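You operate a simulated robot arm through the tools that you are given. There is no shell and no other tool.

The job below is to be done with a simulated robot arm. You get a single attempt, and the scene is never put back.

JOB
Finish the spare drum: band tight, pin home, foil flat, clamp off.
Fine: stroke the red band lever till the band lies flat, no more; yellow pin, white mallet, orange roller, both tools back; free the pad clamp last. Set down upright: soft mallet, drum roller. What is to be rubbed or washed off counts as gone when no trace of it is left.

Only the result counts: the job must be done as asked and must still hold three seconds after the hand-in. Knocking over, shifting, dropping, spilling or breaking anything else fails it.

ROBOT AND FRAMES
A 7-joint arm with a two-finger parallel gripper, fixed in place. Base frame: the origin is on the floor under the middle of its stand, x ahead of it, y to its left, z up. Units: m, degrees, N and s.
With the tool pointing down near the work surface it reaches from about 0.42 to 0.9 m from the base axis. Its first joint turns from -143.0 to 143.0 degrees. Payload 3 kg.
The TCP is the grasp point between the finger pads, 0.03 m short of the fingertips. In the tool frame z runs along the fingers and y along their closing line. The gripper opens to 0.094 m. The fingers are 0.028 m wide and 0.01 m thick; the gripper's body (0.05 by 0.096 m) begins 0.055 m behind the TCP.
Orientation is told as [roll, pitch, yaw] about the base's x, y, z axes, in that order, counted from this pose: with the fingers straight down and closing along the base's y, the tool's x points along the base's -x, its y along +y and its z along -z.

CONTROLS
- The arm moves only by the tool drive_tool. Its argument "commands" is a list that holds one entry, the list of rows, each a list of 7 numbers: the shift along the base's x, y, z in m, then the turn, a rotation vector about the base's x, y, z in degrees, then the closure, from 0 (fully open) to 1 (shut). In form: [[[tx, ty, tz, wx, wy, wz, jaw], ...]]. A call has 1 to 20 rows; each row shifts and turns the commanded pose from where the row before left it. Rows are played at 5 a second. More than 0.05 m and 8.6 degrees between two rows, or a gripper value outside its range, and nothing of the call is played. A pose out of reach is approached as far as the arm can. The call stops where the force on the tool passes 50 N (or 10 N more than at its start, if that is more) or the arm is blocked; 0.2 s more then pass. The fingers move at their own pace (about 0.072 m/s each) and stop on an object; they squeeze with about 31 N. The grip force told is the motor's: it shows also when the fingers shut on nothing. Time passes only in rows, and 0.2 s behind the last, so rows that do not move let the fingers close. It gives the time, the measured TCP pose, the force on the tool (base axes), the opening and the grip force at its end, in the units of the frame above (readings bear some noise), with the torque about the TCP (base axes, N m) and any sound that the robot's microphone picked up.
- Cameras (640 x 400 px; columns grow to the right, rows downward): "scene" is fixed at [0.2193, 0.6489, 1.4487]; the picture's right is [-0.33, -0.95, 0.00], its down [-0.64, 0.22, -0.73] and it looks along [0.69, -0.24, -0.68] (base axes); focal length 297 px, centre (320, 200). "wrist" rides on the gripper at [0.076, 0.014, -0.102] in the tool frame; the picture's right is [-0.18, 0.98, 0.00], its down [-0.75, -0.14, -0.64] and it looks along [-0.63, -0.12, 0.77] (tool axes); focal length 243 px, centre (320, 200). There is no depth. A picture from a camera that has moved, and an enlarged one, comes with that camera's place and axes in the base frame and with its lens.
- grab_frame(camera): a new picture of that camera. No time passes.
- inspect(camera, box): a new picture of the part [left, top, right, bottom] of that camera's present view, enlarged. No time passes.
- hand_in(): hands the job in; it is judged then, once.

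Places have to be worked out from the pictures, the camera data and where the tool is seen. Open the gripper and draw the arm clear of the work before you hand the job in, unless the task says otherwise.

The tools are called after ">>>" by a JSON object that holds its "fn" and its "kwargs". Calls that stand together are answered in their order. drive_tool: Moves the arm, as the interface text tells. Its arguments: {"type":"object","properties":{"commands":{"type":"array","items":{"type":"array","items":{"type":"array","items":{"type":"number"}}}}},"required":["commands"]} The other tools are called the same way: grab_frame (camera) takes a picture; inspect (camera, box) takes an enlarged picture of a part of a camera's view; hand_in () hands the job in.

At the start:

```text
clock: 0.0
position: [0.6226, 0.1834, 1.2032]
ee_rot: [0.0, 0.0, 0.0]
force: [0.0, 0.0, 0.1]
torque: [-0.02, 0.01, 0.01]
gripper_width: 0.0939
gripper_force: 0.1
```

scene: 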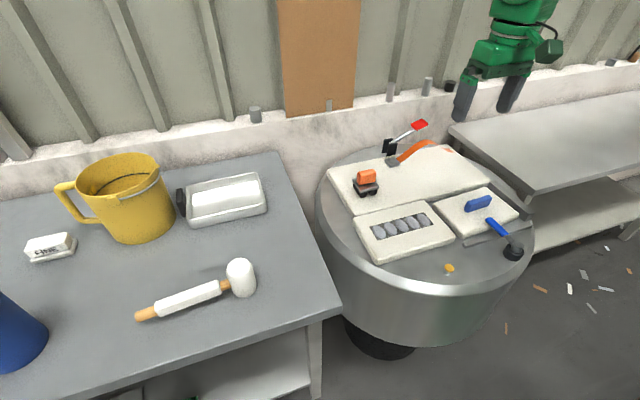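
wrist: 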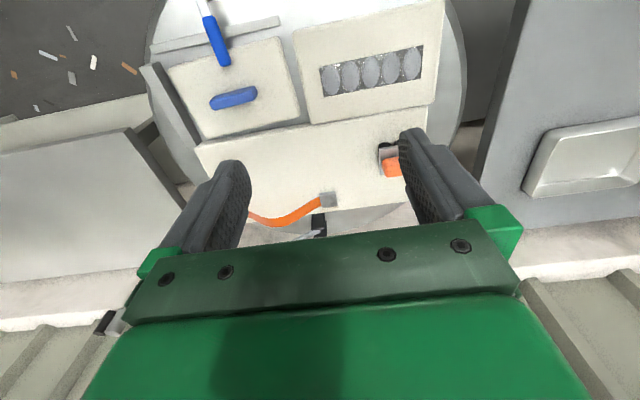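

I start by looking closer at the scene: the drum on the right with three pads/plates, the bench on the left with mallet and other things. I take enlarged views of each area.

>>> {"fn": "inspect", "kwargs": {"camera": "scene", "box": [310, 100, 550, 280]}}

>>> {"fn": "inspect", "kwargs": {"camera": "scene", "box": [0, 140, 320, 340]}}

>>> {"fn": "inspect", "kwargs": {"camera": "wrist", "box": [120, 0, 480, 250]}}

```text
2.22 times, centred on (430, 190) of scene
camera zoom: at [0.2193, 0.6489, 1.4487], right [-0.33, -0.95, 0.0], down [-0.64, 0.22, -0.73], along [0.69, -0.24, -0.68], focal length 660 px, centre (76, 222)
```

zoom: 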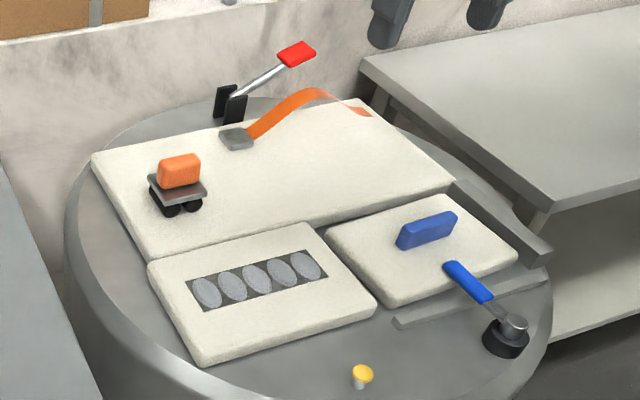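

```text
2.00 times, centred on (160, 240) of scene
camera zoom: at [0.2193, 0.6489, 1.4487], right [-0.33, -0.95, 0.0], down [-0.64, 0.22, -0.73], along [0.69, -0.24, -0.68], focal length 594 px, centre (640, 120)
```

zoom: 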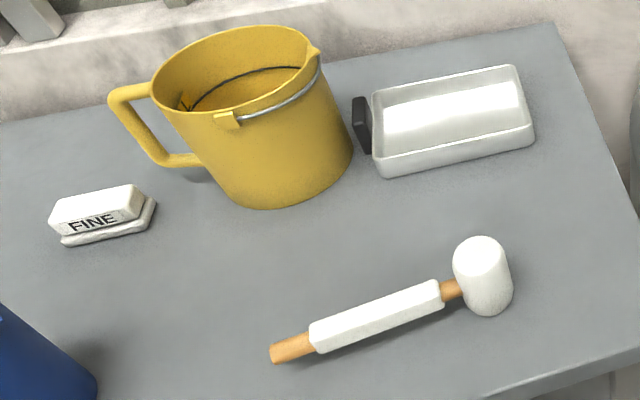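

```text
1.60 times, centred on (300, 125) of wrist
camera zoom: at [0.5469, 0.1988, 1.3053], right [0.18, 0.98, 0.0], down [0.75, -0.14, 0.64], along [0.63, -0.12, -0.77], focal length 388 px, centre (352, 320)
```

zoom: 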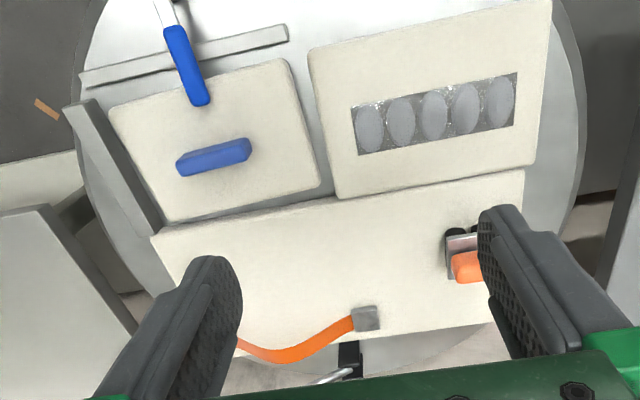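

The clip of the orange band triangulates to about (0.917, 0.150, 0.857), so the drum top is near z≈0.83–0.85. I move the arm back and to the right to look at the clamp side and the pin with the wrist camera.

>>> {"fn": "drive_tool", "kwargs": {"commands": [[[-0.04, -0.03, 0, 0, 0, 0, 0], [-0.04, -0.03, 0, 0, 0, 0, 0], [-0.04, -0.03, 0, 0, 0, 0, 0], [-0.03, -0.03, 0, 0, 0, 0, 0], [0, 0, 0, 0, 0, 0, 0]]]}}

>>> {"fn": "grab_frame", "kwargs": {"camera": "wrist"}}

>>> {"fn": "grab_frame", "kwargs": {"camera": "scene"}}

```text
clock: 1.2
position: [0.4746, 0.0674, 1.205]
ee_rot: [-0.1, -0.1, 0.0]
force: [-0.2, -0.1, -0.2]
torque: [-0.01, 0.03, -0.02]
gripper_width: 0.094
gripper_force: 0.1
```

```text
taken
camera wrist: at [0.3978, 0.0817, 1.3065], right [0.18, 0.98, 0.0], down [0.75, -0.14, 0.64], along [0.63, -0.12, -0.77], focal length 243 px, centre (320, 200)
```

wrist: 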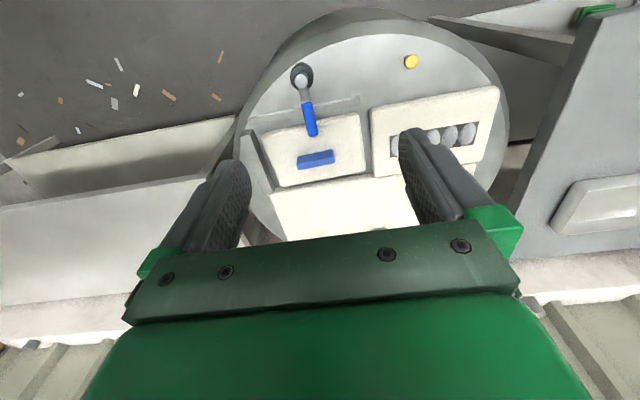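

```text
taken
```

scene: 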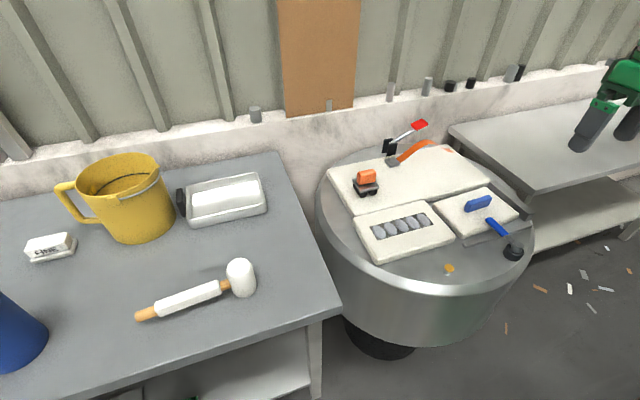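

The drum is in view upside down in the wrist picture; I enlarge it to understand the clamp, pin and foil.

>>> {"fn": "inspect", "kwargs": {"camera": "wrist", "box": [230, 30, 400, 210]}}

>>> {"fn": "inspect", "kwargs": {"camera": "wrist", "box": [360, 20, 530, 200]}}

>>> {"fn": "inspect", "kwargs": {"camera": "scene", "box": [430, 180, 540, 280]}}

>>> {"fn": "inspect", "kwargs": {"camera": "scene", "box": [340, 110, 500, 210]}}

```text
2.22 times, centred on (315, 120) of wrist
camera zoom: at [0.3978, 0.0817, 1.3065], right [0.18, 0.98, 0.0], down [0.75, -0.14, 0.64], along [0.63, -0.12, -0.77], focal length 539 px, centre (331, 378)
```

zoom: 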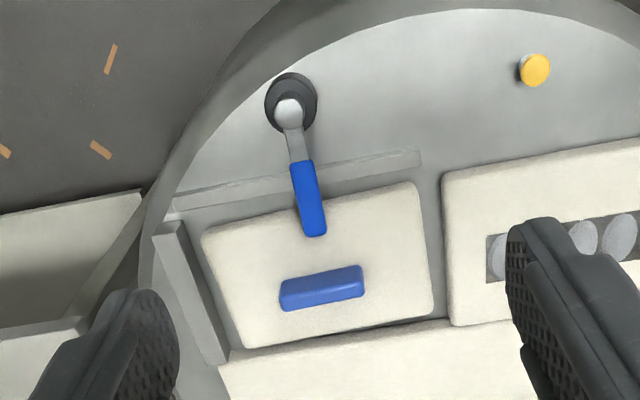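

```text
2.22 times, centred on (445, 110) of wrist
camera zoom: at [0.3978, 0.0817, 1.3065], right [0.18, 0.98, 0.0], down [0.75, -0.14, 0.64], along [0.63, -0.12, -0.77], focal length 539 px, centre (42, 400)
```

zoom: 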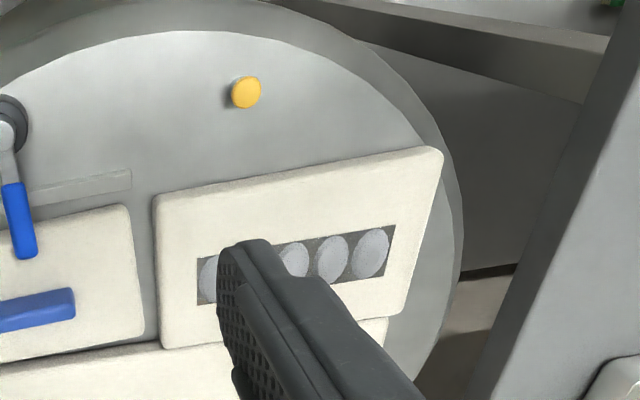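

```text
4.00 times, centred on (485, 230) of scene
camera zoom: at [0.2193, 0.6489, 1.4487], right [-0.33, -0.95, 0.0], down [-0.64, 0.22, -0.73], along [0.69, -0.24, -0.68], focal length 1189 px, centre (-340, 80)
```

zoom: 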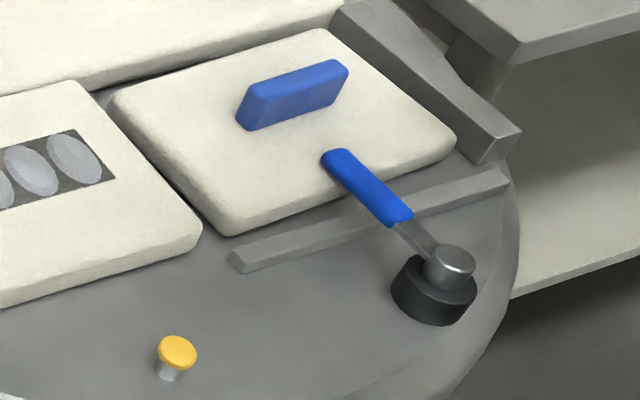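

```text
4.00 times, centred on (420, 160) of scene
camera zoom: at [0.2193, 0.6489, 1.4487], right [-0.33, -0.95, 0.0], down [-0.64, 0.22, -0.73], along [0.69, -0.24, -0.68], focal length 1189 px, centre (-80, 360)
```

zoom: 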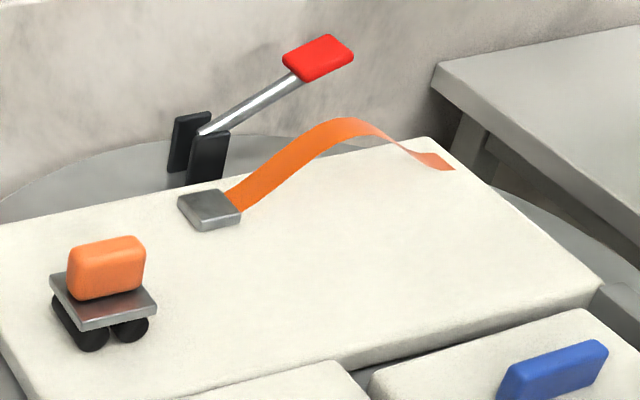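

The band's buckle and lever sit at the far side (x≈0.93–1.0), pin about (0.51,0.22), foil about (0.65,0.265), clamp pivot about (0.49,0.04). I go forward to look at the lever from above.

>>> {"fn": "drive_tool", "kwargs": {"commands": [[[0.045, 0, 0, 0, 0, 0, 0], [0.045, 0, 0, 0, 0, 0, 0], [0.045, 0, 0, 0, 0, 0, 0], [0.045, 0, 0, 0, 0, 0, 0], [0.045, 0, 0, 0, 0, 0, 0], [0.045, 0.03, 0, 0, 0, 0, 0], [0, 0, 0, 0, 0, 0, 0]]]}}

>>> {"fn": "grab_frame", "kwargs": {"camera": "wrist"}}

>>> {"fn": "inspect", "kwargs": {"camera": "wrist", "box": [160, 0, 480, 230]}}

```text
refused: row 6 steps farther than a row can; nothing moved
```

```text
taken
camera wrist: at [0.3978, 0.0817, 1.3065], right [0.18, 0.98, 0.0], down [0.75, -0.14, 0.64], along [0.63, -0.12, -0.77], focal length 243 px, centre (320, 200)
```

wrist: 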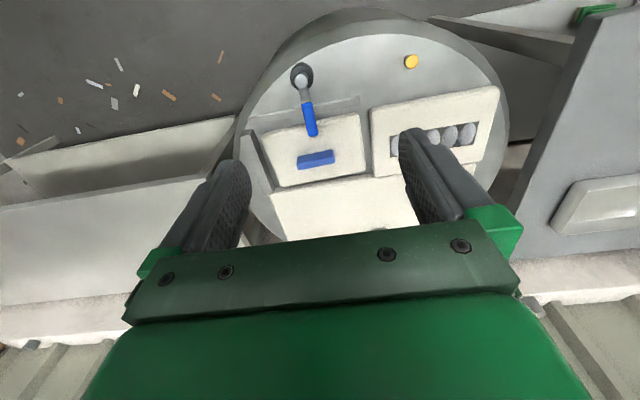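

```text
1.74 times, centred on (320, 115) of wrist
camera zoom: at [0.3978, 0.0817, 1.3065], right [0.18, 0.98, 0.0], down [0.75, -0.14, 0.64], along [0.63, -0.12, -0.77], focal length 422 px, centre (320, 348)
```

zoom: 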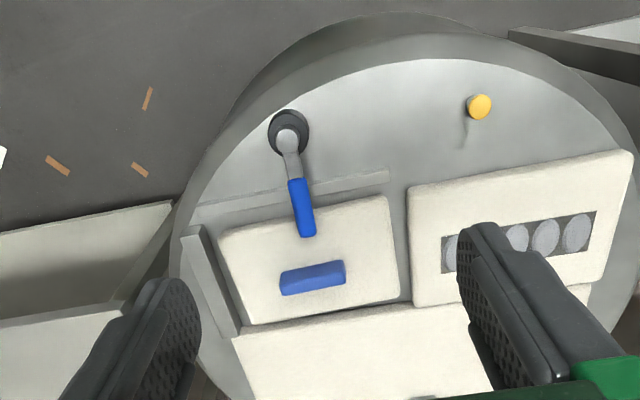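

The last row was over the step limit and nothing moved. I resend with smaller steps.

>>> {"fn": "drive_tool", "kwargs": {"commands": [[[0.045, 0, 0, 0, 0, 0, 0], [0.045, 0, 0, 0, 0, 0, 0], [0.045, 0, 0, 0, 0, 0, 0], [0.045, 0, 0, 0, 0, 0, 0], [0.045, 0, 0, 0, 0, 0, 0], [0.045, 0.0, 0, 0, 0, 0, 0], [0, 0, 0, 0, 0, 0, 0]]]}}

>>> {"fn": "grab_frame", "kwargs": {"camera": "wrist"}}

>>> {"fn": "inspect", "kwargs": {"camera": "wrist", "box": [160, 0, 480, 230]}}

```text
clock: 2.8
position: [0.7456, 0.0667, 1.2039]
ee_rot: [0.1, 0.0, 0.0]
force: [0.7, 0.6, -0.6]
torque: [0.02, -0.01, -0.02]
gripper_width: 0.094
gripper_force: 0.1
```

```text
taken
camera wrist: at [0.6695, 0.081, 1.306], right [0.18, 0.98, 0.0], down [0.75, -0.14, 0.64], along [0.63, -0.12, -0.77], focal length 243 px, centre (320, 200)
```

wrist: 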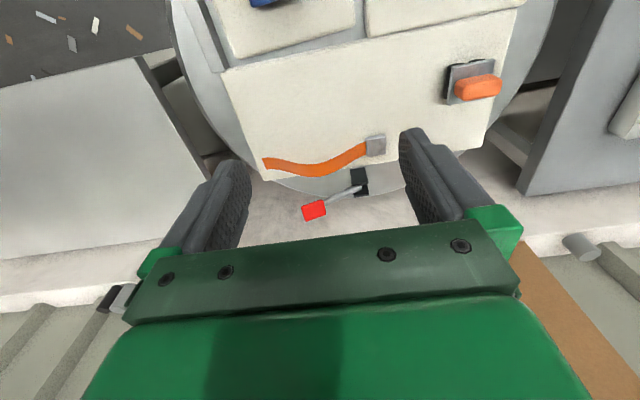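

```text
1.74 times, centred on (320, 115) of wrist
camera zoom: at [0.6695, 0.081, 1.306], right [0.18, 0.98, 0.0], down [0.75, -0.14, 0.64], along [0.63, -0.12, -0.77], focal length 422 px, centre (320, 348)
```

zoom: 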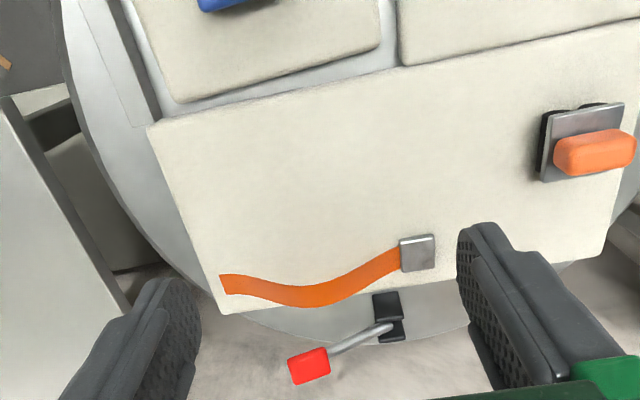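

The red handle triangulates to about (1.00, 0.006, 0.933) and the lever pivot to about (1.015, 0.103, 0.865): it swings in a plane across x. I enlarge both views to understand its stops.

>>> {"fn": "inspect", "kwargs": {"camera": "wrist", "box": [250, 120, 420, 226]}}

>>> {"fn": "inspect", "kwargs": {"camera": "scene", "box": [370, 110, 470, 175]}}

```text
3.76 times, centred on (335, 173) of wrist
camera zoom: at [0.6695, 0.081, 1.306], right [0.18, 0.98, 0.0], down [0.75, -0.14, 0.64], along [0.63, -0.12, -0.77], focal length 913 px, centre (264, 302)
```

zoom: 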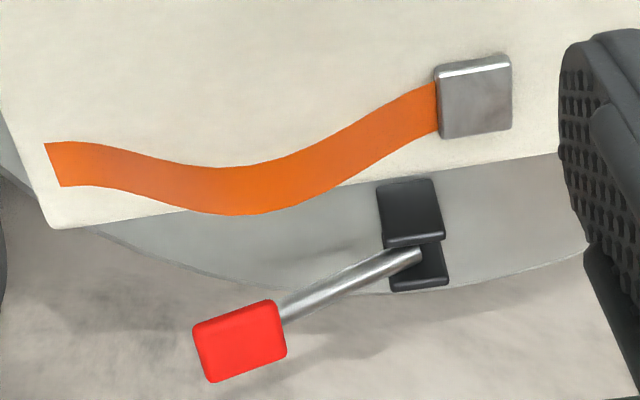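

```text
6.15 times, centred on (420, 142) of scene
camera zoom: at [0.2193, 0.6489, 1.4487], right [-0.33, -0.95, 0.0], down [-0.64, 0.22, -0.73], along [0.69, -0.24, -0.68], focal length 1829 px, centre (-295, 554)
```

zoom: 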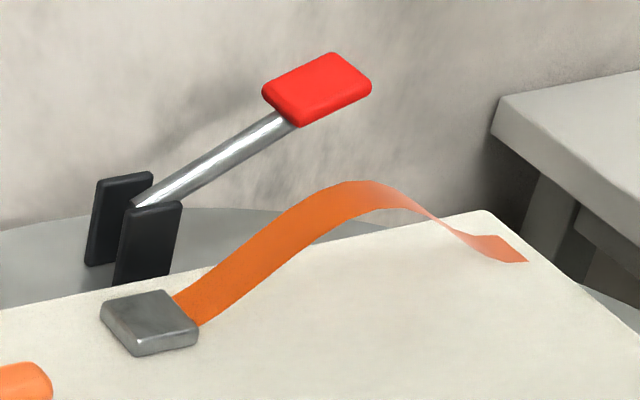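

The lever hinges between two plates across x and rises toward −y. I yaw the tool 90° so the camera sits at the −y side and then pitch forward to get reach, staying high up.

>>> {"fn": "drive_tool", "kwargs": {"commands": [[[0, 0, 0, 0, 0, 8.2, 0], [0, 0, 0, 0, 0, 8.2, 0], [0, 0, 0, 0, 0, 8.2, 0], [0, 0, 0, 0, 0, 8.2, 0], [0, 0, 0, 0, 0, 8.2, 0], [0, 0, 0, 0, 0, 8.2, 0], [0, 0, 0, 0, 0, 8.2, 0], [0, 0, 0, 0, 0, 8.2, 0], [0, 0, 0, 0, 0, 8.2, 0], [0, 0, 0, 0, 0, 8.2, 0], [0, 0, 0, 0, 0, 8.0, 0], [0, 0, 0, 0, 0, 0, 0]]]}}

>>> {"fn": "grab_frame", "kwargs": {"camera": "wrist"}}

>>> {"fn": "grab_frame", "kwargs": {"camera": "scene"}}

```text
clock: 5.4
position: [0.7433, 0.064, 1.2033]
ee_rot: [0.0, 0.0, 90.1]
force: [0.3, -0.6, 0.7]
torque: [-0.01, -0.02, -0.01]
gripper_width: 0.0941
gripper_force: 0.0
```

```text
taken
camera wrist: at [0.7293, -0.0118, 1.3051], right [-0.98, 0.18, 0.0], down [0.14, 0.75, 0.64], along [0.12, 0.63, -0.77], focal length 243 px, centre (320, 200)
```

wrist: 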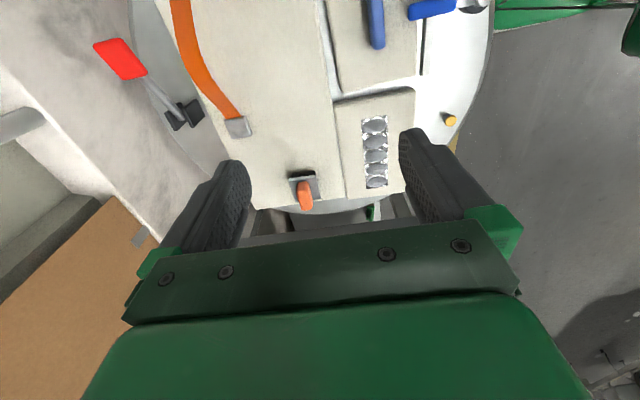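

```text
taken
```

scene: 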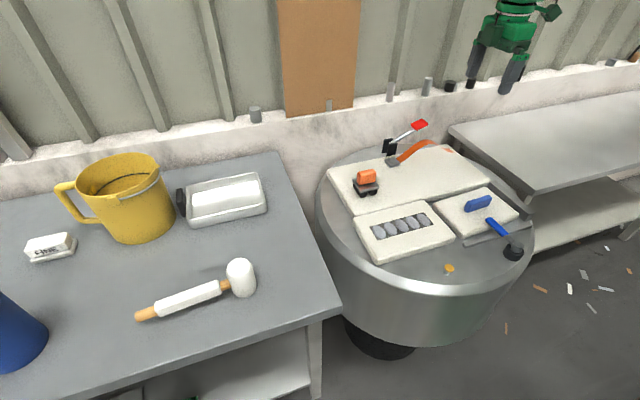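

Clear of everything; this view shows lever, band, roller and foil well. I enlarge it for measuring.

>>> {"fn": "inspect", "kwargs": {"camera": "wrist", "box": [80, 0, 280, 150]}}

>>> {"fn": "inspect", "kwargs": {"camera": "wrist", "box": [280, 0, 480, 220]}}

```text
2.67 times, centred on (180, 75) of wrist
camera zoom: at [0.7293, -0.0118, 1.3051], right [-0.98, 0.18, 0.0], down [0.14, 0.75, 0.64], along [0.12, 0.63, -0.77], focal length 647 px, centre (693, 533)
```

zoom: 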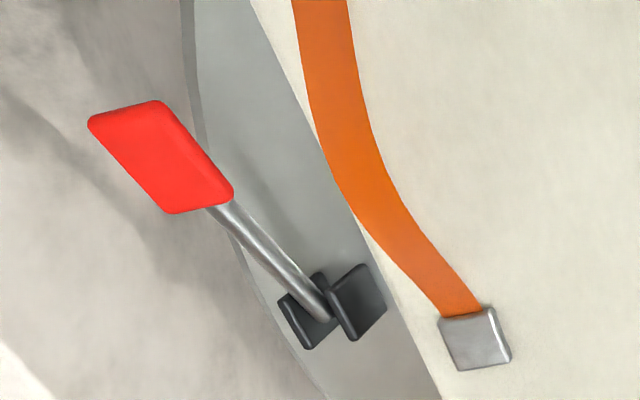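

```text
1.82 times, centred on (380, 110) of wrist
camera zoom: at [0.7293, -0.0118, 1.3051], right [-0.98, 0.18, 0.0], down [0.14, 0.75, 0.64], along [0.12, 0.63, -0.77], focal length 441 px, centre (211, 364)
```

zoom: 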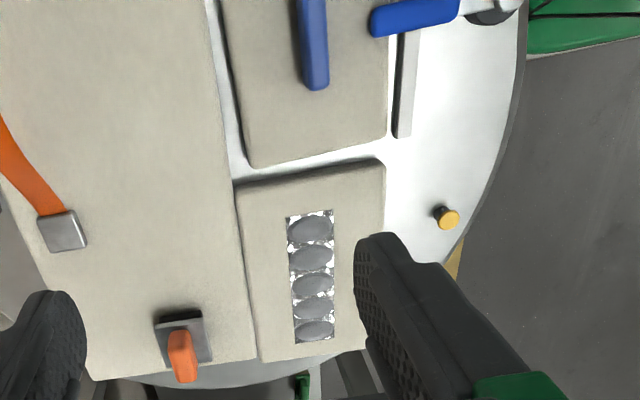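

Handle measures ≈0.05 long × 0.035 wide, centred near (1.003, 0.004, 0.933); wall ledge is near x≈1.15. I test the straight-down reach above the handle at a safe height.

>>> {"fn": "drive_tool", "kwargs": {"commands": [[[0.04, -0.01, -0.02, 0, 0, 0, 1], [0.04, -0.01, -0.02, 0, 0, 0, 1], [0.04, -0.01, -0.02, 0, 0, 0, 1], [0.04, -0.01, -0.02, 0, 0, 0, 1], [0.04, -0.01, -0.02, 0, 0, 0, 1], [0.04, -0.01, -0.02, 0, 0, 0, 1], [0.01, 0, -0.01, 0, 0, 0, 1], [0, 0, 0, 0, 0, 0, 1]]]}}

>>> {"fn": "grab_frame", "kwargs": {"camera": "wrist"}}

>>> {"fn": "grab_frame", "kwargs": {"camera": "scene"}}

```text
clock: 7.2
position: [0.8735, 0.0121, 1.0455]
ee_rot: [0.0, 0.1, 90.1]
force: [0.6, 0.4, 0.4]
torque: [-0.02, 0.01, 0.03]
gripper_width: 0.0
gripper_force: 30.4
out of reach, approached as far as the arm can: row 2, 3, 4, 5, 6, 7
```

```text
taken
camera wrist: at [0.8588, -0.0631, 1.1473], right [-0.98, 0.18, 0.0], down [0.14, 0.75, 0.64], along [0.12, 0.63, -0.77], focal length 243 px, centre (320, 200)
```

wrist: 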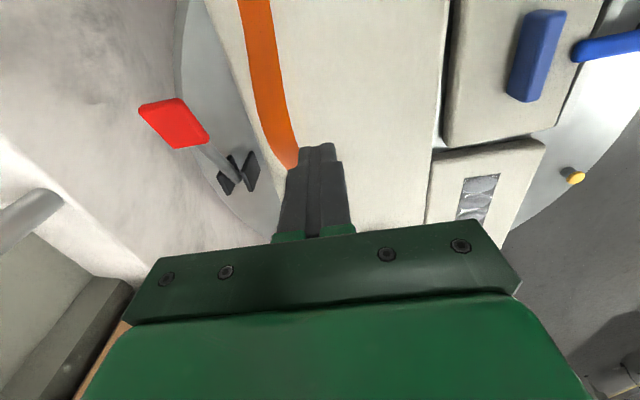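

```text
taken
```

scene: 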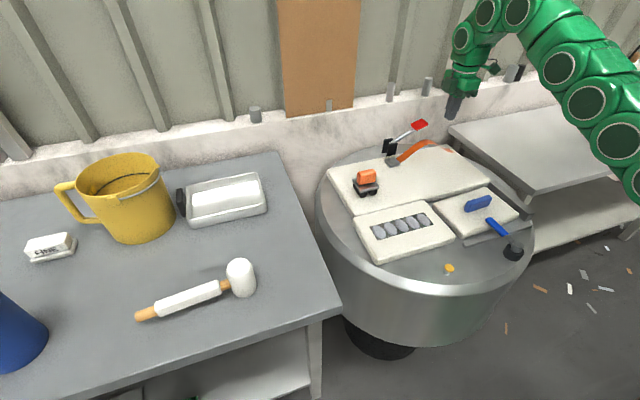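

Straight down it only gets to x≈0.87, so I pitch the tool forward 40° here, high above the band, and see what the pose reads.

>>> {"fn": "drive_tool", "kwargs": {"commands": [[[0, 0, 0.01, 0, -8, 0, 1], [0, 0, 0.01, 0, -8, 0, 1], [0, 0, 0, 0, -8, 0, 1], [0, 0, 0, 0, -8, 0, 1], [0, 0, 0, 0, -8, 0, 1], [0, 0, 0, 0, 0, 0, 1]]]}}

>>> {"fn": "grab_frame", "kwargs": {"camera": "wrist"}}

>>> {"fn": "grab_frame", "kwargs": {"camera": "scene"}}

```text
clock: 8.6
position: [0.8723, 0.0133, 1.0642]
ee_rot: [-40.1, 0.0, 89.9]
force: [0.5, 0.1, -0.8]
torque: [0.01, 0.01, 0.01]
gripper_width: 0.0
gripper_force: 31.0
```

```text
taken
camera wrist: at [0.796, -0.0629, 1.1337], right [-0.75, 0.18, -0.63], down [-0.31, 0.75, 0.58], along [0.58, 0.63, -0.51], focal length 243 px, centre (320, 200)
```

wrist: 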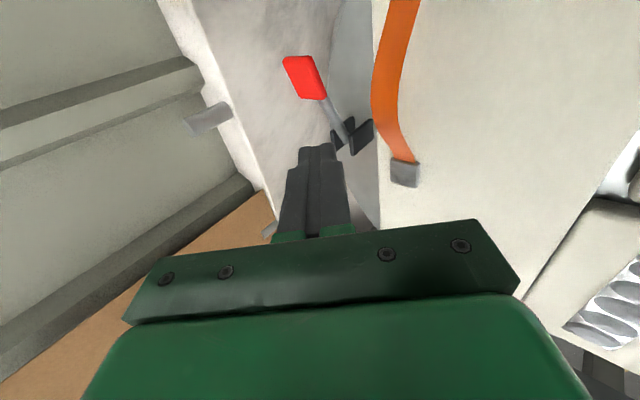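

```text
taken
```

scene: 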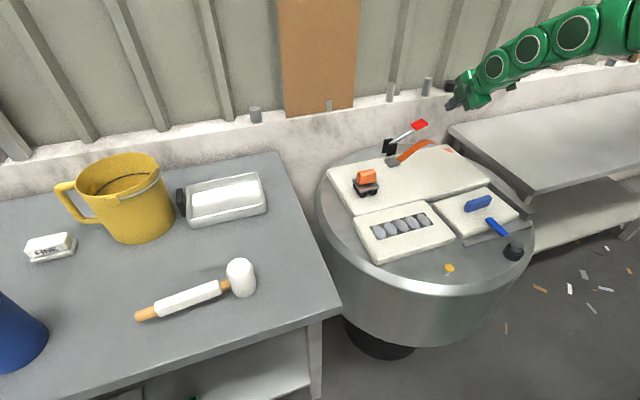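

Pose is good and the command follows the reached pose. I move the fingertips to just above the red handle (about 3 cm over it) to check reach.

>>> {"fn": "drive_tool", "kwargs": {"commands": [[[0.035, -0.006, -0.015, 0, 0, 0, 1], [0.035, -0.006, -0.015, 0, 0, 0, 1], [0.03, -0.006, -0.015, 0, 0, 0, 1], [0, 0, -0.01, 0, 0, 0, 1], [0, 0, 0, 0, 0, 0, 1]]]}}

>>> {"fn": "grab_frame", "kwargs": {"camera": "wrist"}}

>>> {"fn": "inspect", "kwargs": {"camera": "scene", "box": [370, 70, 490, 170]}}

```text
clock: 9.8
position: [0.9733, -0.0047, 1.0121]
ee_rot: [-40.0, 0.0, 90.0]
force: [0.0, -0.7, 0.5]
torque: [-0.03, 0.01, -0.02]
gripper_width: 0.0002
gripper_force: 30.8
```

```text
taken
camera wrist: at [0.897, -0.0807, 1.0804], right [-0.75, 0.18, -0.63], down [-0.3, 0.75, 0.58], along [0.58, 0.63, -0.51], focal length 243 px, centre (320, 200)
```

wrist: 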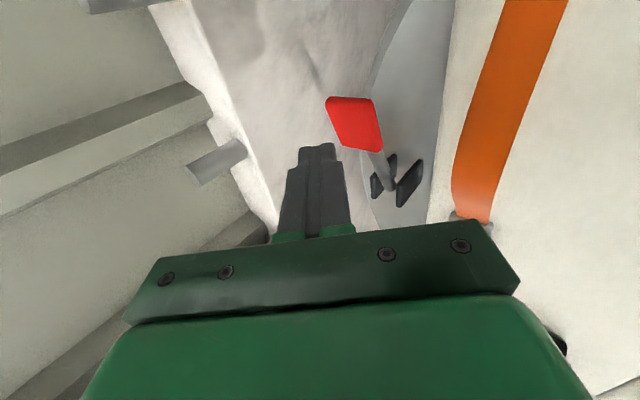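

```text
4.00 times, centred on (430, 120) of scene
camera zoom: at [0.2193, 0.6489, 1.4487], right [-0.33, -0.95, 0.0], down [-0.64, 0.22, -0.73], along [0.69, -0.24, -0.68], focal length 1189 px, centre (-120, 520)
```

zoom: 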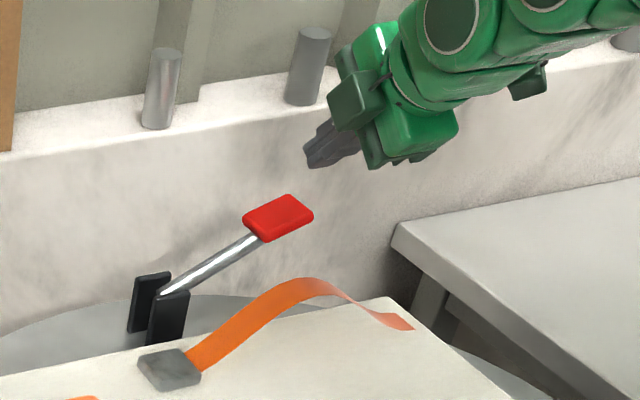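

Reach is fine; the tips are right above the red handle at (1.0, −0.002, 0.935). I descend in small steps to find contact and see if the lever gives downward.

>>> {"fn": "drive_tool", "kwargs": {"commands": [[[0.012, 0, -0.01, 0, 0, 0, 1], [0, 0, -0.01, 0, 0, 0, 1], [0, 0, -0.008, 0, 0, 0, 1], [0, 0, -0.006, 0, 0, 0, 1], [0, 0, 0, 0, 0, 0, 1]]]}}

>>> {"fn": "inspect", "kwargs": {"camera": "scene", "box": [370, 70, 490, 170]}}

>>> {"fn": "grab_frame", "kwargs": {"camera": "wrist"}}

```text
clock: 11.0
position: [0.9855, -0.0043, 0.9769]
ee_rot: [-39.9, -0.1, 90.1]
force: [0.0, 0.0, -1.0]
torque: [0.02, 0.03, -0.01]
gripper_width: 0.0001
gripper_force: 31.4
```

```text
4.00 times, centred on (430, 120) of scene
camera zoom: at [0.2193, 0.6489, 1.4487], right [-0.33, -0.95, 0.0], down [-0.64, 0.22, -0.73], along [0.69, -0.24, -0.68], focal length 1189 px, centre (-120, 520)
```

zoom: 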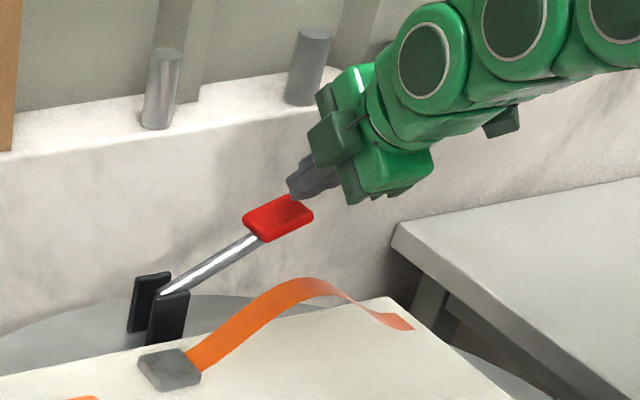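

```text
taken
camera wrist: at [0.9078, -0.0806, 1.0457], right [-0.75, 0.18, -0.63], down [-0.3, 0.75, 0.58], along [0.58, 0.63, -0.51], focal length 243 px, centre (320, 200)
```

wrist: 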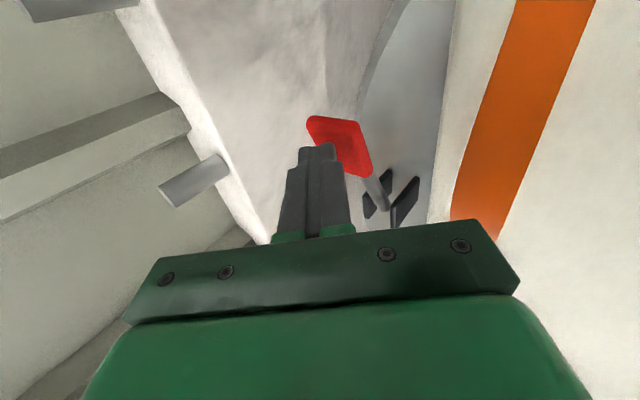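

Tips are about to touch. I go down 1.5 cm more in small steps and watch force and lever.

>>> {"fn": "drive_tool", "kwargs": {"commands": [[[0, 0, -0.004, 0, 0, 0, 1], [0, 0, -0.004, 0, 0, 0, 1], [0, 0, -0.004, 0, 0, 0, 1], [0, 0, -0.004, 0, 0, 0, 1], [0, 0, 0, 0, 0, 0, 1]]]}}

>>> {"fn": "inspect", "kwargs": {"camera": "scene", "box": [370, 70, 490, 170]}}

```text
clock: 12.2
position: [0.9843, -0.0047, 0.9597]
ee_rot: [-40.0, 0.0, 90.0]
force: [1.9, -1.8, 4.4]
torque: [-0.09, -0.13, 0.01]
gripper_width: 0.0001
gripper_force: 30.8
```

```text
4.00 times, centred on (430, 120) of scene
camera zoom: at [0.2193, 0.6489, 1.4487], right [-0.33, -0.95, 0.0], down [-0.64, 0.22, -0.73], along [0.69, -0.24, -0.68], focal length 1189 px, centre (-120, 520)
```

zoom: 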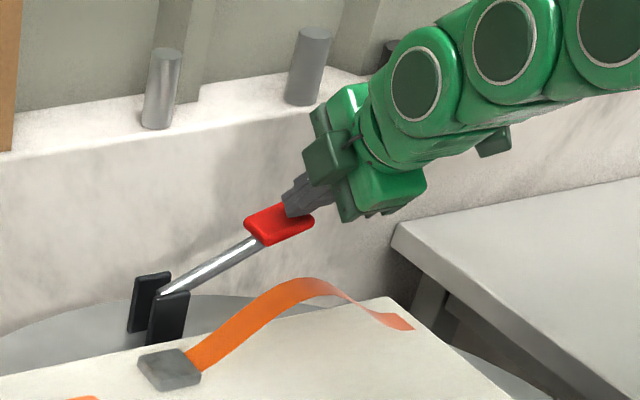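

Contact with about 4 N up-force; the lever seems to give slightly. I continue down 2 cm in small steps.

>>> {"fn": "drive_tool", "kwargs": {"commands": [[[0, 0, -0.005, 0, 0, 0, 1], [0, 0, -0.005, 0, 0, 0, 1], [0, 0, -0.005, 0, 0, 0, 1], [0, 0, -0.005, 0, 0, 0, 1], [0, 0, 0, 0, 0, 0, 1]]]}}

>>> {"fn": "inspect", "kwargs": {"camera": "scene", "box": [370, 70, 490, 170]}}

>>> {"fn": "grab_frame", "kwargs": {"camera": "wrist"}}

```text
clock: 13.4
position: [0.9854, -0.0055, 0.9414]
ee_rot: [-40.0, -0.1, 90.0]
force: [-1.1, -4.7, 5.6]
torque: [-0.2, -0.04, -0.05]
gripper_width: 0.0001
gripper_force: 30.4
```

```text
4.00 times, centred on (430, 120) of scene
camera zoom: at [0.2193, 0.6489, 1.4487], right [-0.33, -0.95, 0.0], down [-0.64, 0.22, -0.73], along [0.69, -0.24, -0.68], focal length 1189 px, centre (-120, 520)
```

zoom: 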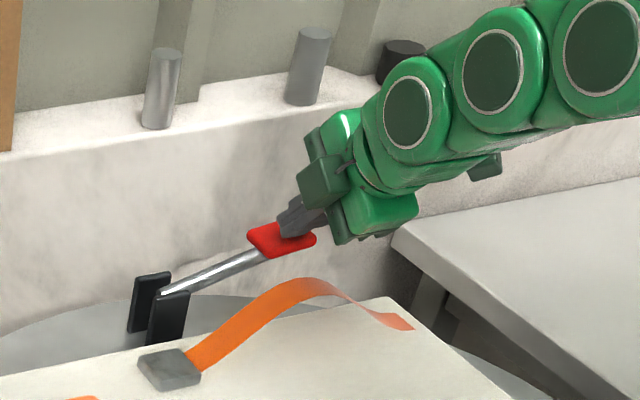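

```text
taken
camera wrist: at [0.9085, -0.0811, 1.0091], right [-0.75, 0.18, -0.63], down [-0.3, 0.75, 0.58], along [0.58, 0.63, -0.51], focal length 243 px, centre (320, 200)
```

wrist: 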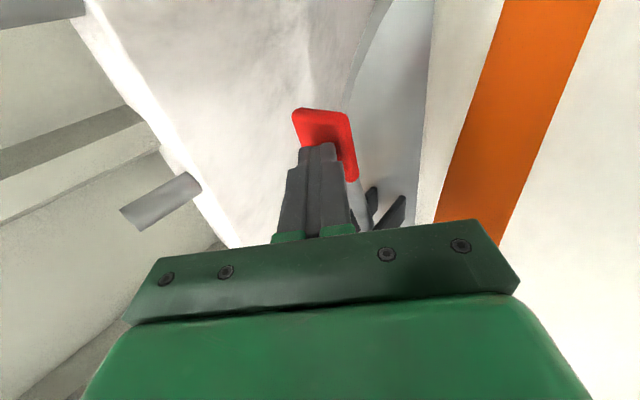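

The lever yields downward at ~5 N without a click so far. I continue pressing down, shifting slightly forward and outward to keep the gripper body away from the band.

>>> {"fn": "drive_tool", "kwargs": {"commands": [[[0.004, -0.002, -0.005, 0, 0, 0, 1], [0.004, -0.002, -0.005, 0, 0, 0, 1], [0.002, -0.002, -0.005, 0, 0, 0, 1], [0, -0.001, -0.005, 0, 0, 0, 1], [0, 0, 0, 0, 0, 0, 1]]]}}

>>> {"fn": "inspect", "kwargs": {"camera": "scene", "box": [370, 70, 490, 170]}}

>>> {"fn": "grab_frame", "kwargs": {"camera": "wrist"}}

```text
clock: 14.3
position: [0.995, -0.0082, 0.9278]
ee_rot: [-40.3, 0.0, 90.2]
force: [-8.7, -0.2, 14.8]
torque: [-0.18, 0.06, -0.07]
gripper_width: 0.0
gripper_force: 30.9
stopped in row 4: the force on the tool passed its limit at 58 N (the readings are from after the stop); the commanded pose is now the measured one
```

```text
4.00 times, centred on (430, 120) of scene
camera zoom: at [0.2193, 0.6489, 1.4487], right [-0.33, -0.95, 0.0], down [-0.64, 0.22, -0.73], along [0.69, -0.24, -0.68], focal length 1189 px, centre (-120, 520)
```

zoom: 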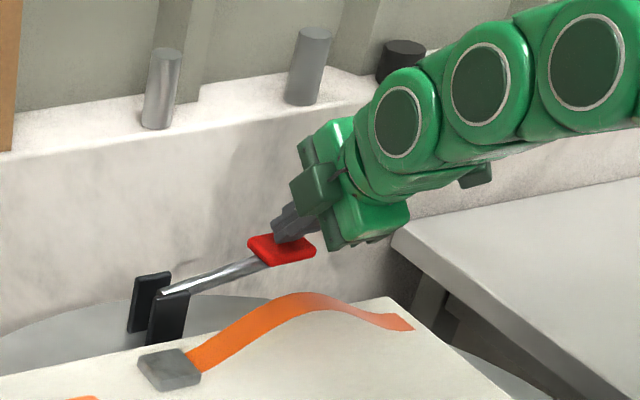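

```text
taken
camera wrist: at [0.9188, -0.0847, 0.997], right [-0.75, 0.18, -0.64], down [-0.31, 0.75, 0.58], along [0.58, 0.63, -0.51], focal length 243 px, centre (320, 200)
```

wrist: 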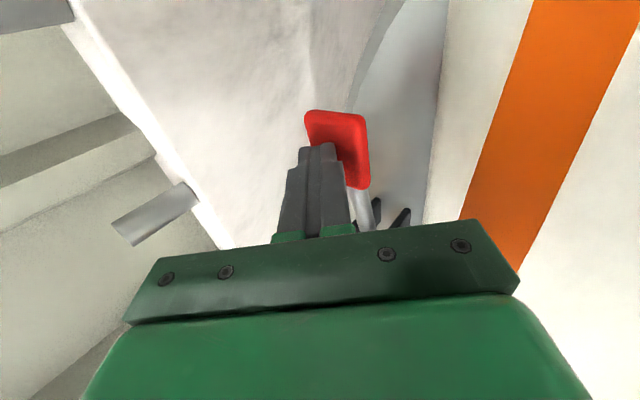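

The lever hit its lower stop (58 N) and the band arch dropped: one stroke tightens it. I lift off straight up and see whether the lever springs back.

>>> {"fn": "drive_tool", "kwargs": {"commands": [[[0, 0, 0.01, 0, 0, 0, 1], [0, 0, 0.015, 0, 0, 0, 1], [0, 0, 0.015, 0, 0, 0, 1], [0, 0, 0.015, 0, 0, 0, 1], [0, 0, 0.015, 0, 0, 0, 1], [0, 0, 0, 0, 0, 0, 1]]]}}

>>> {"fn": "inspect", "kwargs": {"camera": "scene", "box": [370, 70, 490, 170]}}

>>> {"fn": "grab_frame", "kwargs": {"camera": "wrist"}}

```text
clock: 15.7
position: [0.9957, -0.0089, 0.9968]
ee_rot: [-40.2, 0.1, 90.0]
force: [0.2, 0.4, 0.9]
torque: [0.04, 0.02, 0.01]
gripper_width: 0.0
gripper_force: 31.1
```

```text
4.00 times, centred on (430, 120) of scene
camera zoom: at [0.2193, 0.6489, 1.4487], right [-0.33, -0.95, 0.0], down [-0.64, 0.22, -0.73], along [0.69, -0.24, -0.68], focal length 1189 px, centre (-120, 520)
```

zoom: 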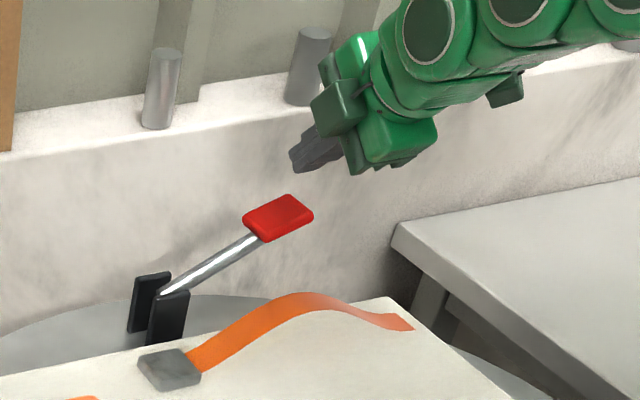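

```text
taken
camera wrist: at [0.9186, -0.0851, 1.065], right [-0.75, 0.18, -0.63], down [-0.31, 0.75, 0.58], along [0.58, 0.63, -0.51], focal length 243 px, centre (320, 200)
```

wrist: 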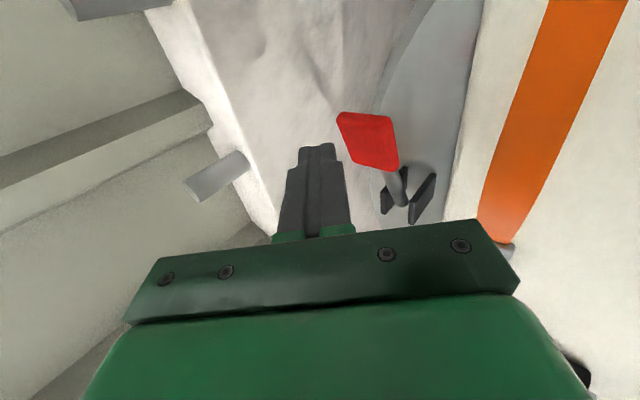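

The lever springs back to rest and the arch went from about 61 to 50 px high in this view. I make another stroke to the same depth, ending with small steps.

>>> {"fn": "drive_tool", "kwargs": {"commands": [[[0, 0, -0.01, 0, 0, 0, 1], [0, 0, -0.01, 0, 0, 0, 1], [0, 0, -0.01, 0, 0, 0, 1], [0, 0, -0.01, 0, 0, 0, 1], [0, 0, -0.01, 0, 0, 0, 1], [0, 0, -0.008, 0, 0, 0, 1], [0, 0, -0.004, 0, 0, 0, 1], [0, 0, -0.003, 0, 0, 0, 1], [0, 0, -0.002, 0, 0, 0, 1], [0, 0, 0, 0, 0, 0, 1]]]}}

>>> {"fn": "inspect", "kwargs": {"camera": "scene", "box": [370, 70, 490, 170]}}

```text
clock: 17.9
position: [0.9953, -0.009, 0.9297]
ee_rot: [-40.1, 0.0, 90.1]
force: [-3.0, -5.1, 6.6]
torque: [-0.23, -0.02, -0.1]
gripper_width: 0.0
gripper_force: 30.6
```

```text
4.00 times, centred on (430, 120) of scene
camera zoom: at [0.2193, 0.6489, 1.4487], right [-0.33, -0.95, 0.0], down [-0.64, 0.22, -0.73], along [0.69, -0.24, -0.68], focal length 1189 px, centre (-120, 520)
```

zoom: 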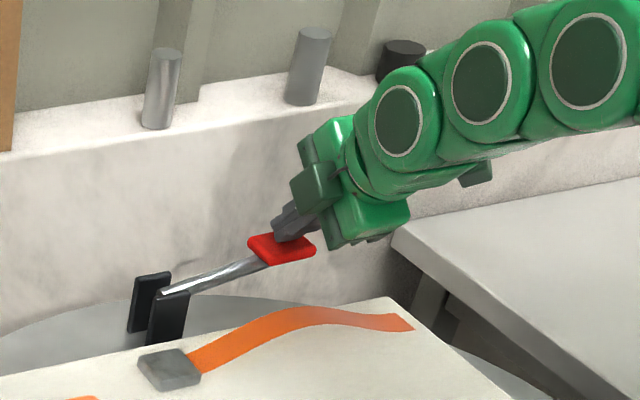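

The second stroke counted (arch ≈35 px now), at only ~7 N. I lift off, check, then stroke a third time.

>>> {"fn": "drive_tool", "kwargs": {"commands": [[[0, 0, 0.015, 0, 0, 0, 1], [0, 0, 0.015, 0, 0, 0, 1], [0, 0, 0.015, 0, 0, 0, 1], [0, 0, 0.015, 0, 0, 0, 1], [0, 0, 0, 0, 0, 0, 1]]]}}

>>> {"fn": "inspect", "kwargs": {"camera": "scene", "box": [370, 70, 490, 170]}}

>>> {"fn": "inspect", "kwargs": {"camera": "scene", "box": [385, 135, 460, 175]}}

```text
clock: 19.1
position: [0.9954, -0.009, 0.9896]
ee_rot: [-40.2, -0.1, 90.0]
force: [0.4, -0.2, -0.2]
torque: [-0.01, 0.03, -0.06]
gripper_width: 0.0001
gripper_force: 30.7
```

```text
4.00 times, centred on (430, 120) of scene
camera zoom: at [0.2193, 0.6489, 1.4487], right [-0.33, -0.95, 0.0], down [-0.64, 0.22, -0.73], along [0.69, -0.24, -0.68], focal length 1189 px, centre (-120, 520)
```

zoom: 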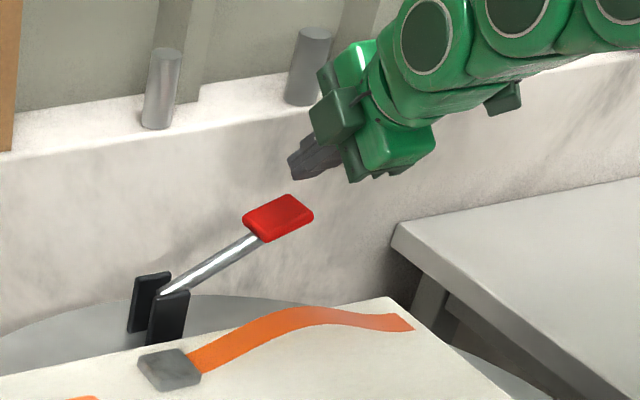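

```text
8.53 times, centred on (422, 155) of scene
camera zoom: at [0.2193, 0.6489, 1.4487], right [-0.33, -0.95, 0.0], down [-0.64, 0.22, -0.73], along [0.69, -0.24, -0.68], focal length 2536 px, centre (-555, 584)
```

zoom: 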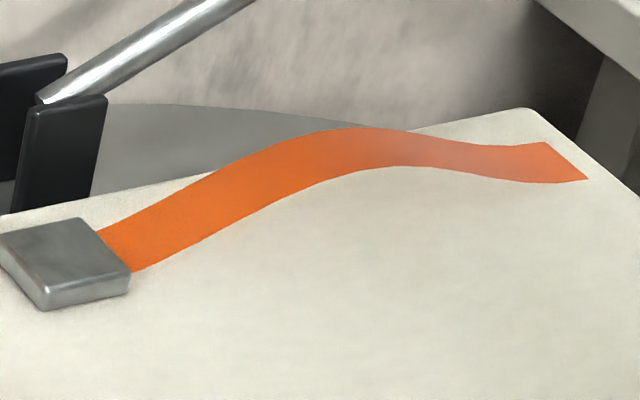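

The arch is down to about 3 cm. I do the third stroke the same way and look again.

>>> {"fn": "drive_tool", "kwargs": {"commands": [[[0, 0, -0.01, 0, 0, 0, 1], [0, 0, -0.01, 0, 0, 0, 1], [0, 0, -0.01, 0, 0, 0, 1], [0, 0, -0.01, 0, 0, 0, 1], [0, 0, -0.01, 0, 0, 0, 1], [0, 0, -0.004, 0, 0, 0, 1], [0, 0, -0.003, 0, 0, 0, 1], [0, 0, -0.003, 0, 0, 0, 1], [0, 0, 0, 0, 0, 0, 1]]]}}

>>> {"fn": "inspect", "kwargs": {"camera": "scene", "box": [385, 135, 460, 175]}}

```text
clock: 21.1
position: [0.995, -0.0084, 0.9294]
ee_rot: [-40.1, 0.0, 90.2]
force: [-3.2, -4.3, 6.8]
torque: [-0.19, 0.03, -0.1]
gripper_width: 0.0
gripper_force: 31.0
```

```text
8.53 times, centred on (422, 155) of scene
camera zoom: at [0.2193, 0.6489, 1.4487], right [-0.33, -0.95, 0.0], down [-0.64, 0.22, -0.73], along [0.69, -0.24, -0.68], focal length 2536 px, centre (-555, 584)
```

zoom: 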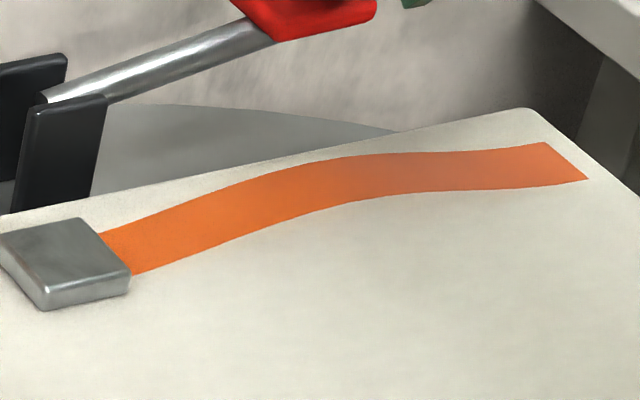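

The arch dropped by about half again (≈24 px left of 56 in this enlargement), so one more stroke should bring it flat. I lift, look, then stroke.

>>> {"fn": "drive_tool", "kwargs": {"commands": [[[0, 0, 0.015, 0, 0, 0, 1], [0, 0, 0.015, 0, 0, 0, 1], [0, 0, 0.015, 0, 0, 0, 1], [0, 0, 0.015, 0, 0, 0, 1], [0, 0, 0, 0, 0, 0, 1]]]}}

>>> {"fn": "inspect", "kwargs": {"camera": "scene", "box": [385, 135, 460, 175]}}

>>> {"fn": "grab_frame", "kwargs": {"camera": "wrist"}}

```text
clock: 22.3
position: [0.995, -0.0102, 0.9886]
ee_rot: [-40.1, 0.0, 90.1]
force: [-0.4, 0.9, -0.6]
torque: [0.01, 0.0, 0.01]
gripper_width: 0.0
gripper_force: 31.0
```

```text
8.53 times, centred on (422, 155) of scene
camera zoom: at [0.2193, 0.6489, 1.4487], right [-0.33, -0.95, 0.0], down [-0.64, 0.22, -0.73], along [0.69, -0.24, -0.68], focal length 2536 px, centre (-555, 584)
```

zoom: 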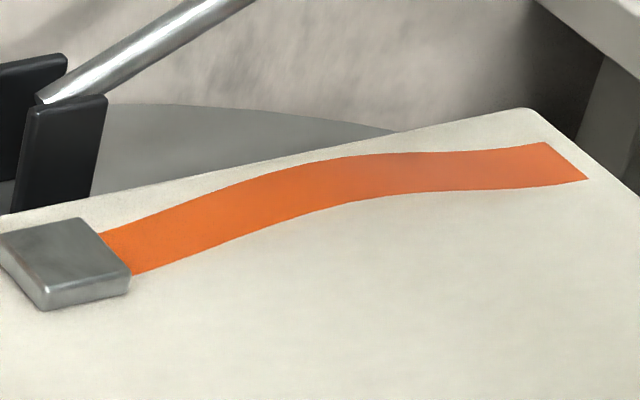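

```text
taken
camera wrist: at [0.9187, -0.0867, 1.0585], right [-0.75, 0.18, -0.63], down [-0.31, 0.75, 0.58], along [0.58, 0.63, -0.51], focal length 243 px, centre (320, 200)
```

wrist: 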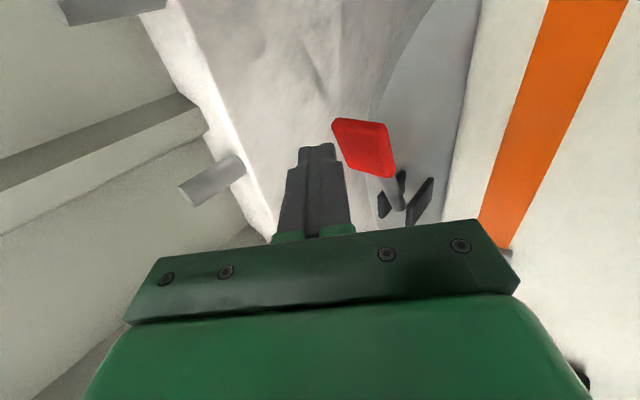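

A small arch is still left. Fourth stroke, same depth.

>>> {"fn": "drive_tool", "kwargs": {"commands": [[[0, 0, -0.01, 0, 0, 0, 1], [0, 0, -0.01, 0, 0, 0, 1], [0, 0, -0.01, 0, 0, 0, 1], [0, 0, -0.01, 0, 0, 0, 1], [0, 0, -0.01, 0, 0, 0, 1], [0, 0, -0.004, 0, 0, 0, 1], [0, 0, -0.003, 0, 0, 0, 1], [0, 0, -0.003, 0, 0, 0, 1], [0, 0, 0, 0, 0, 0, 1]]]}}

>>> {"fn": "inspect", "kwargs": {"camera": "scene", "box": [385, 135, 460, 175]}}

```text
clock: 24.3
position: [0.9958, -0.0071, 0.9297]
ee_rot: [-40.2, 0.1, 90.0]
force: [0.1, -5.4, 6.9]
torque: [-0.22, -0.05, -0.06]
gripper_width: 0.0
gripper_force: 31.2
```

```text
8.53 times, centred on (422, 155) of scene
camera zoom: at [0.2193, 0.6489, 1.4487], right [-0.33, -0.95, 0.0], down [-0.64, 0.22, -0.73], along [0.69, -0.24, -0.68], focal length 2536 px, centre (-555, 584)
```

zoom: 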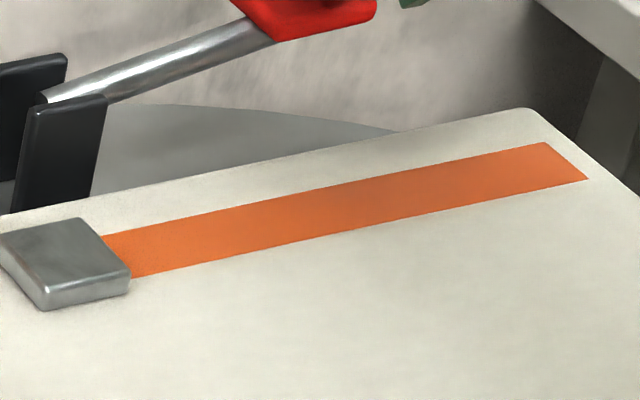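

The band now lies flat. I lift off the lever and retreat up and back, without touching it again.

>>> {"fn": "drive_tool", "kwargs": {"commands": [[[0, 0, 0.015, 0, 0, 0, 1], [0, 0, 0.015, 0, 0, 0, 1], [0, 0, 0.02, 0, 0, 0, 1], [0, 0, 0.03, 0, 0, 0, 1], [-0.03, 0, 0.03, 0, 0, 0, 1], [-0.04, 0, 0.02, 0, 0, 0, 1], [-0.04, 0, 0.02, 0, 0, 0, 1], [-0.04, 0, 0.0, 0, 0, 0, 0.5], [-0.04, 0, 0.0, 0, 0, 0, 0], [-0.02, 0, 0.0, 0, 0, 0, 0]]]}}

>>> {"fn": "inspect", "kwargs": {"camera": "scene", "box": [370, 95, 470, 175]}}

```text
clock: 26.5
position: [0.784, -0.0114, 1.08]
ee_rot: [-40.2, 0.0, 90.1]
force: [0.7, -0.9, 1.0]
torque: [0.0, -0.02, -0.01]
gripper_width: 0.0941
gripper_force: 0.0
```

```text
5.00 times, centred on (420, 135) of scene
camera zoom: at [0.2193, 0.6489, 1.4487], right [-0.33, -0.95, 0.0], down [-0.64, 0.22, -0.73], along [0.69, -0.24, -0.68], focal length 1486 px, centre (-180, 525)
```

zoom: 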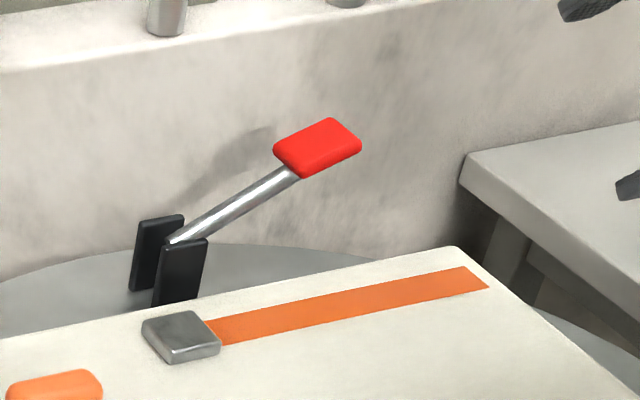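

Band is flat and the lever is back at rest. Now I level the tool and go over toward the bench to look at the mallet.

>>> {"fn": "drive_tool", "kwargs": {"commands": [[[-0.03, 0.02, 0.025, 0, 8, 0, 0], [-0.03, 0.03, 0.025, 0, 8, 0, 0], [-0.03, 0.03, 0.025, 0, 8, 0, 0], [-0.03, 0.03, 0.02, 0, 8, 0, 0], [-0.02, 0.04, 0.01, 0, 8, 0, 0], [0, 0.045, 0, 0, 0, 0, 0], [0, 0.045, 0, 0, 0, 0, 0], [0, 0.045, 0, 0, 0, 0, 0], [0, 0.045, 0, 0, 0, 0, 0], [0, 0.045, 0, 0, 0, 0, 0], [0, 0.045, 0, 0, 0, 0, 0], [0, 0.045, 0, 0, 0, 0, 0], [0, 0.045, 0, 0, 0, 0, 0], [0, 0, 0, 0, 0, 0, 0]]]}}

>>> {"fn": "grab_frame", "kwargs": {"camera": "wrist"}}

>>> {"fn": "grab_frame", "kwargs": {"camera": "scene"}}

```text
clock: 29.5
position: [0.6433, 0.4544, 1.1768]
ee_rot: [-0.3, -0.1, 90.1]
force: [0.1, -0.6, -0.7]
torque: [0.0, 0.01, -0.03]
gripper_width: 0.0941
gripper_force: 0.0
out of reach, approached as far as the arm can: row 12, 13
```

```text
taken
camera wrist: at [0.6297, 0.3776, 1.2777], right [-0.98, 0.18, 0.0], down [0.14, 0.75, 0.64], along [0.12, 0.63, -0.76], focal length 243 px, centre (320, 200)
```

wrist: 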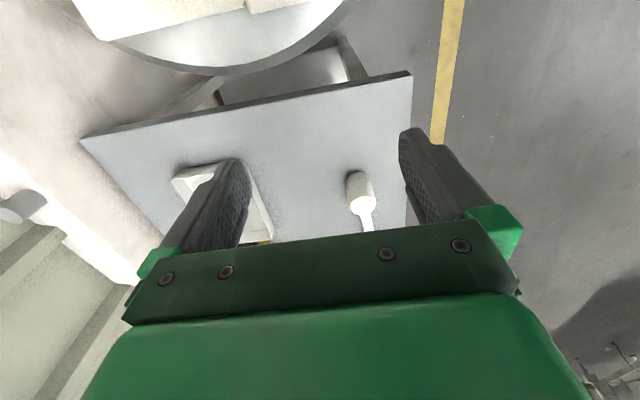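

```text
taken
```

scene: 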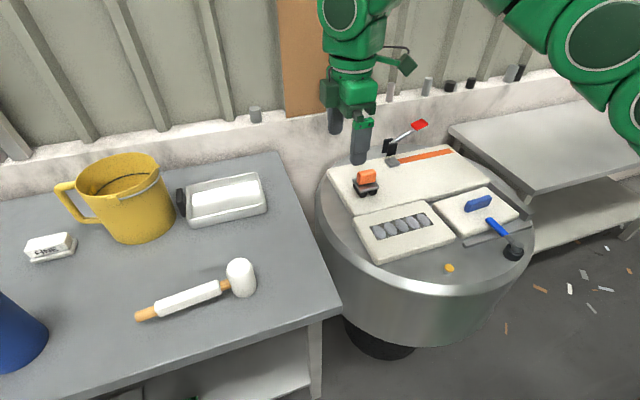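

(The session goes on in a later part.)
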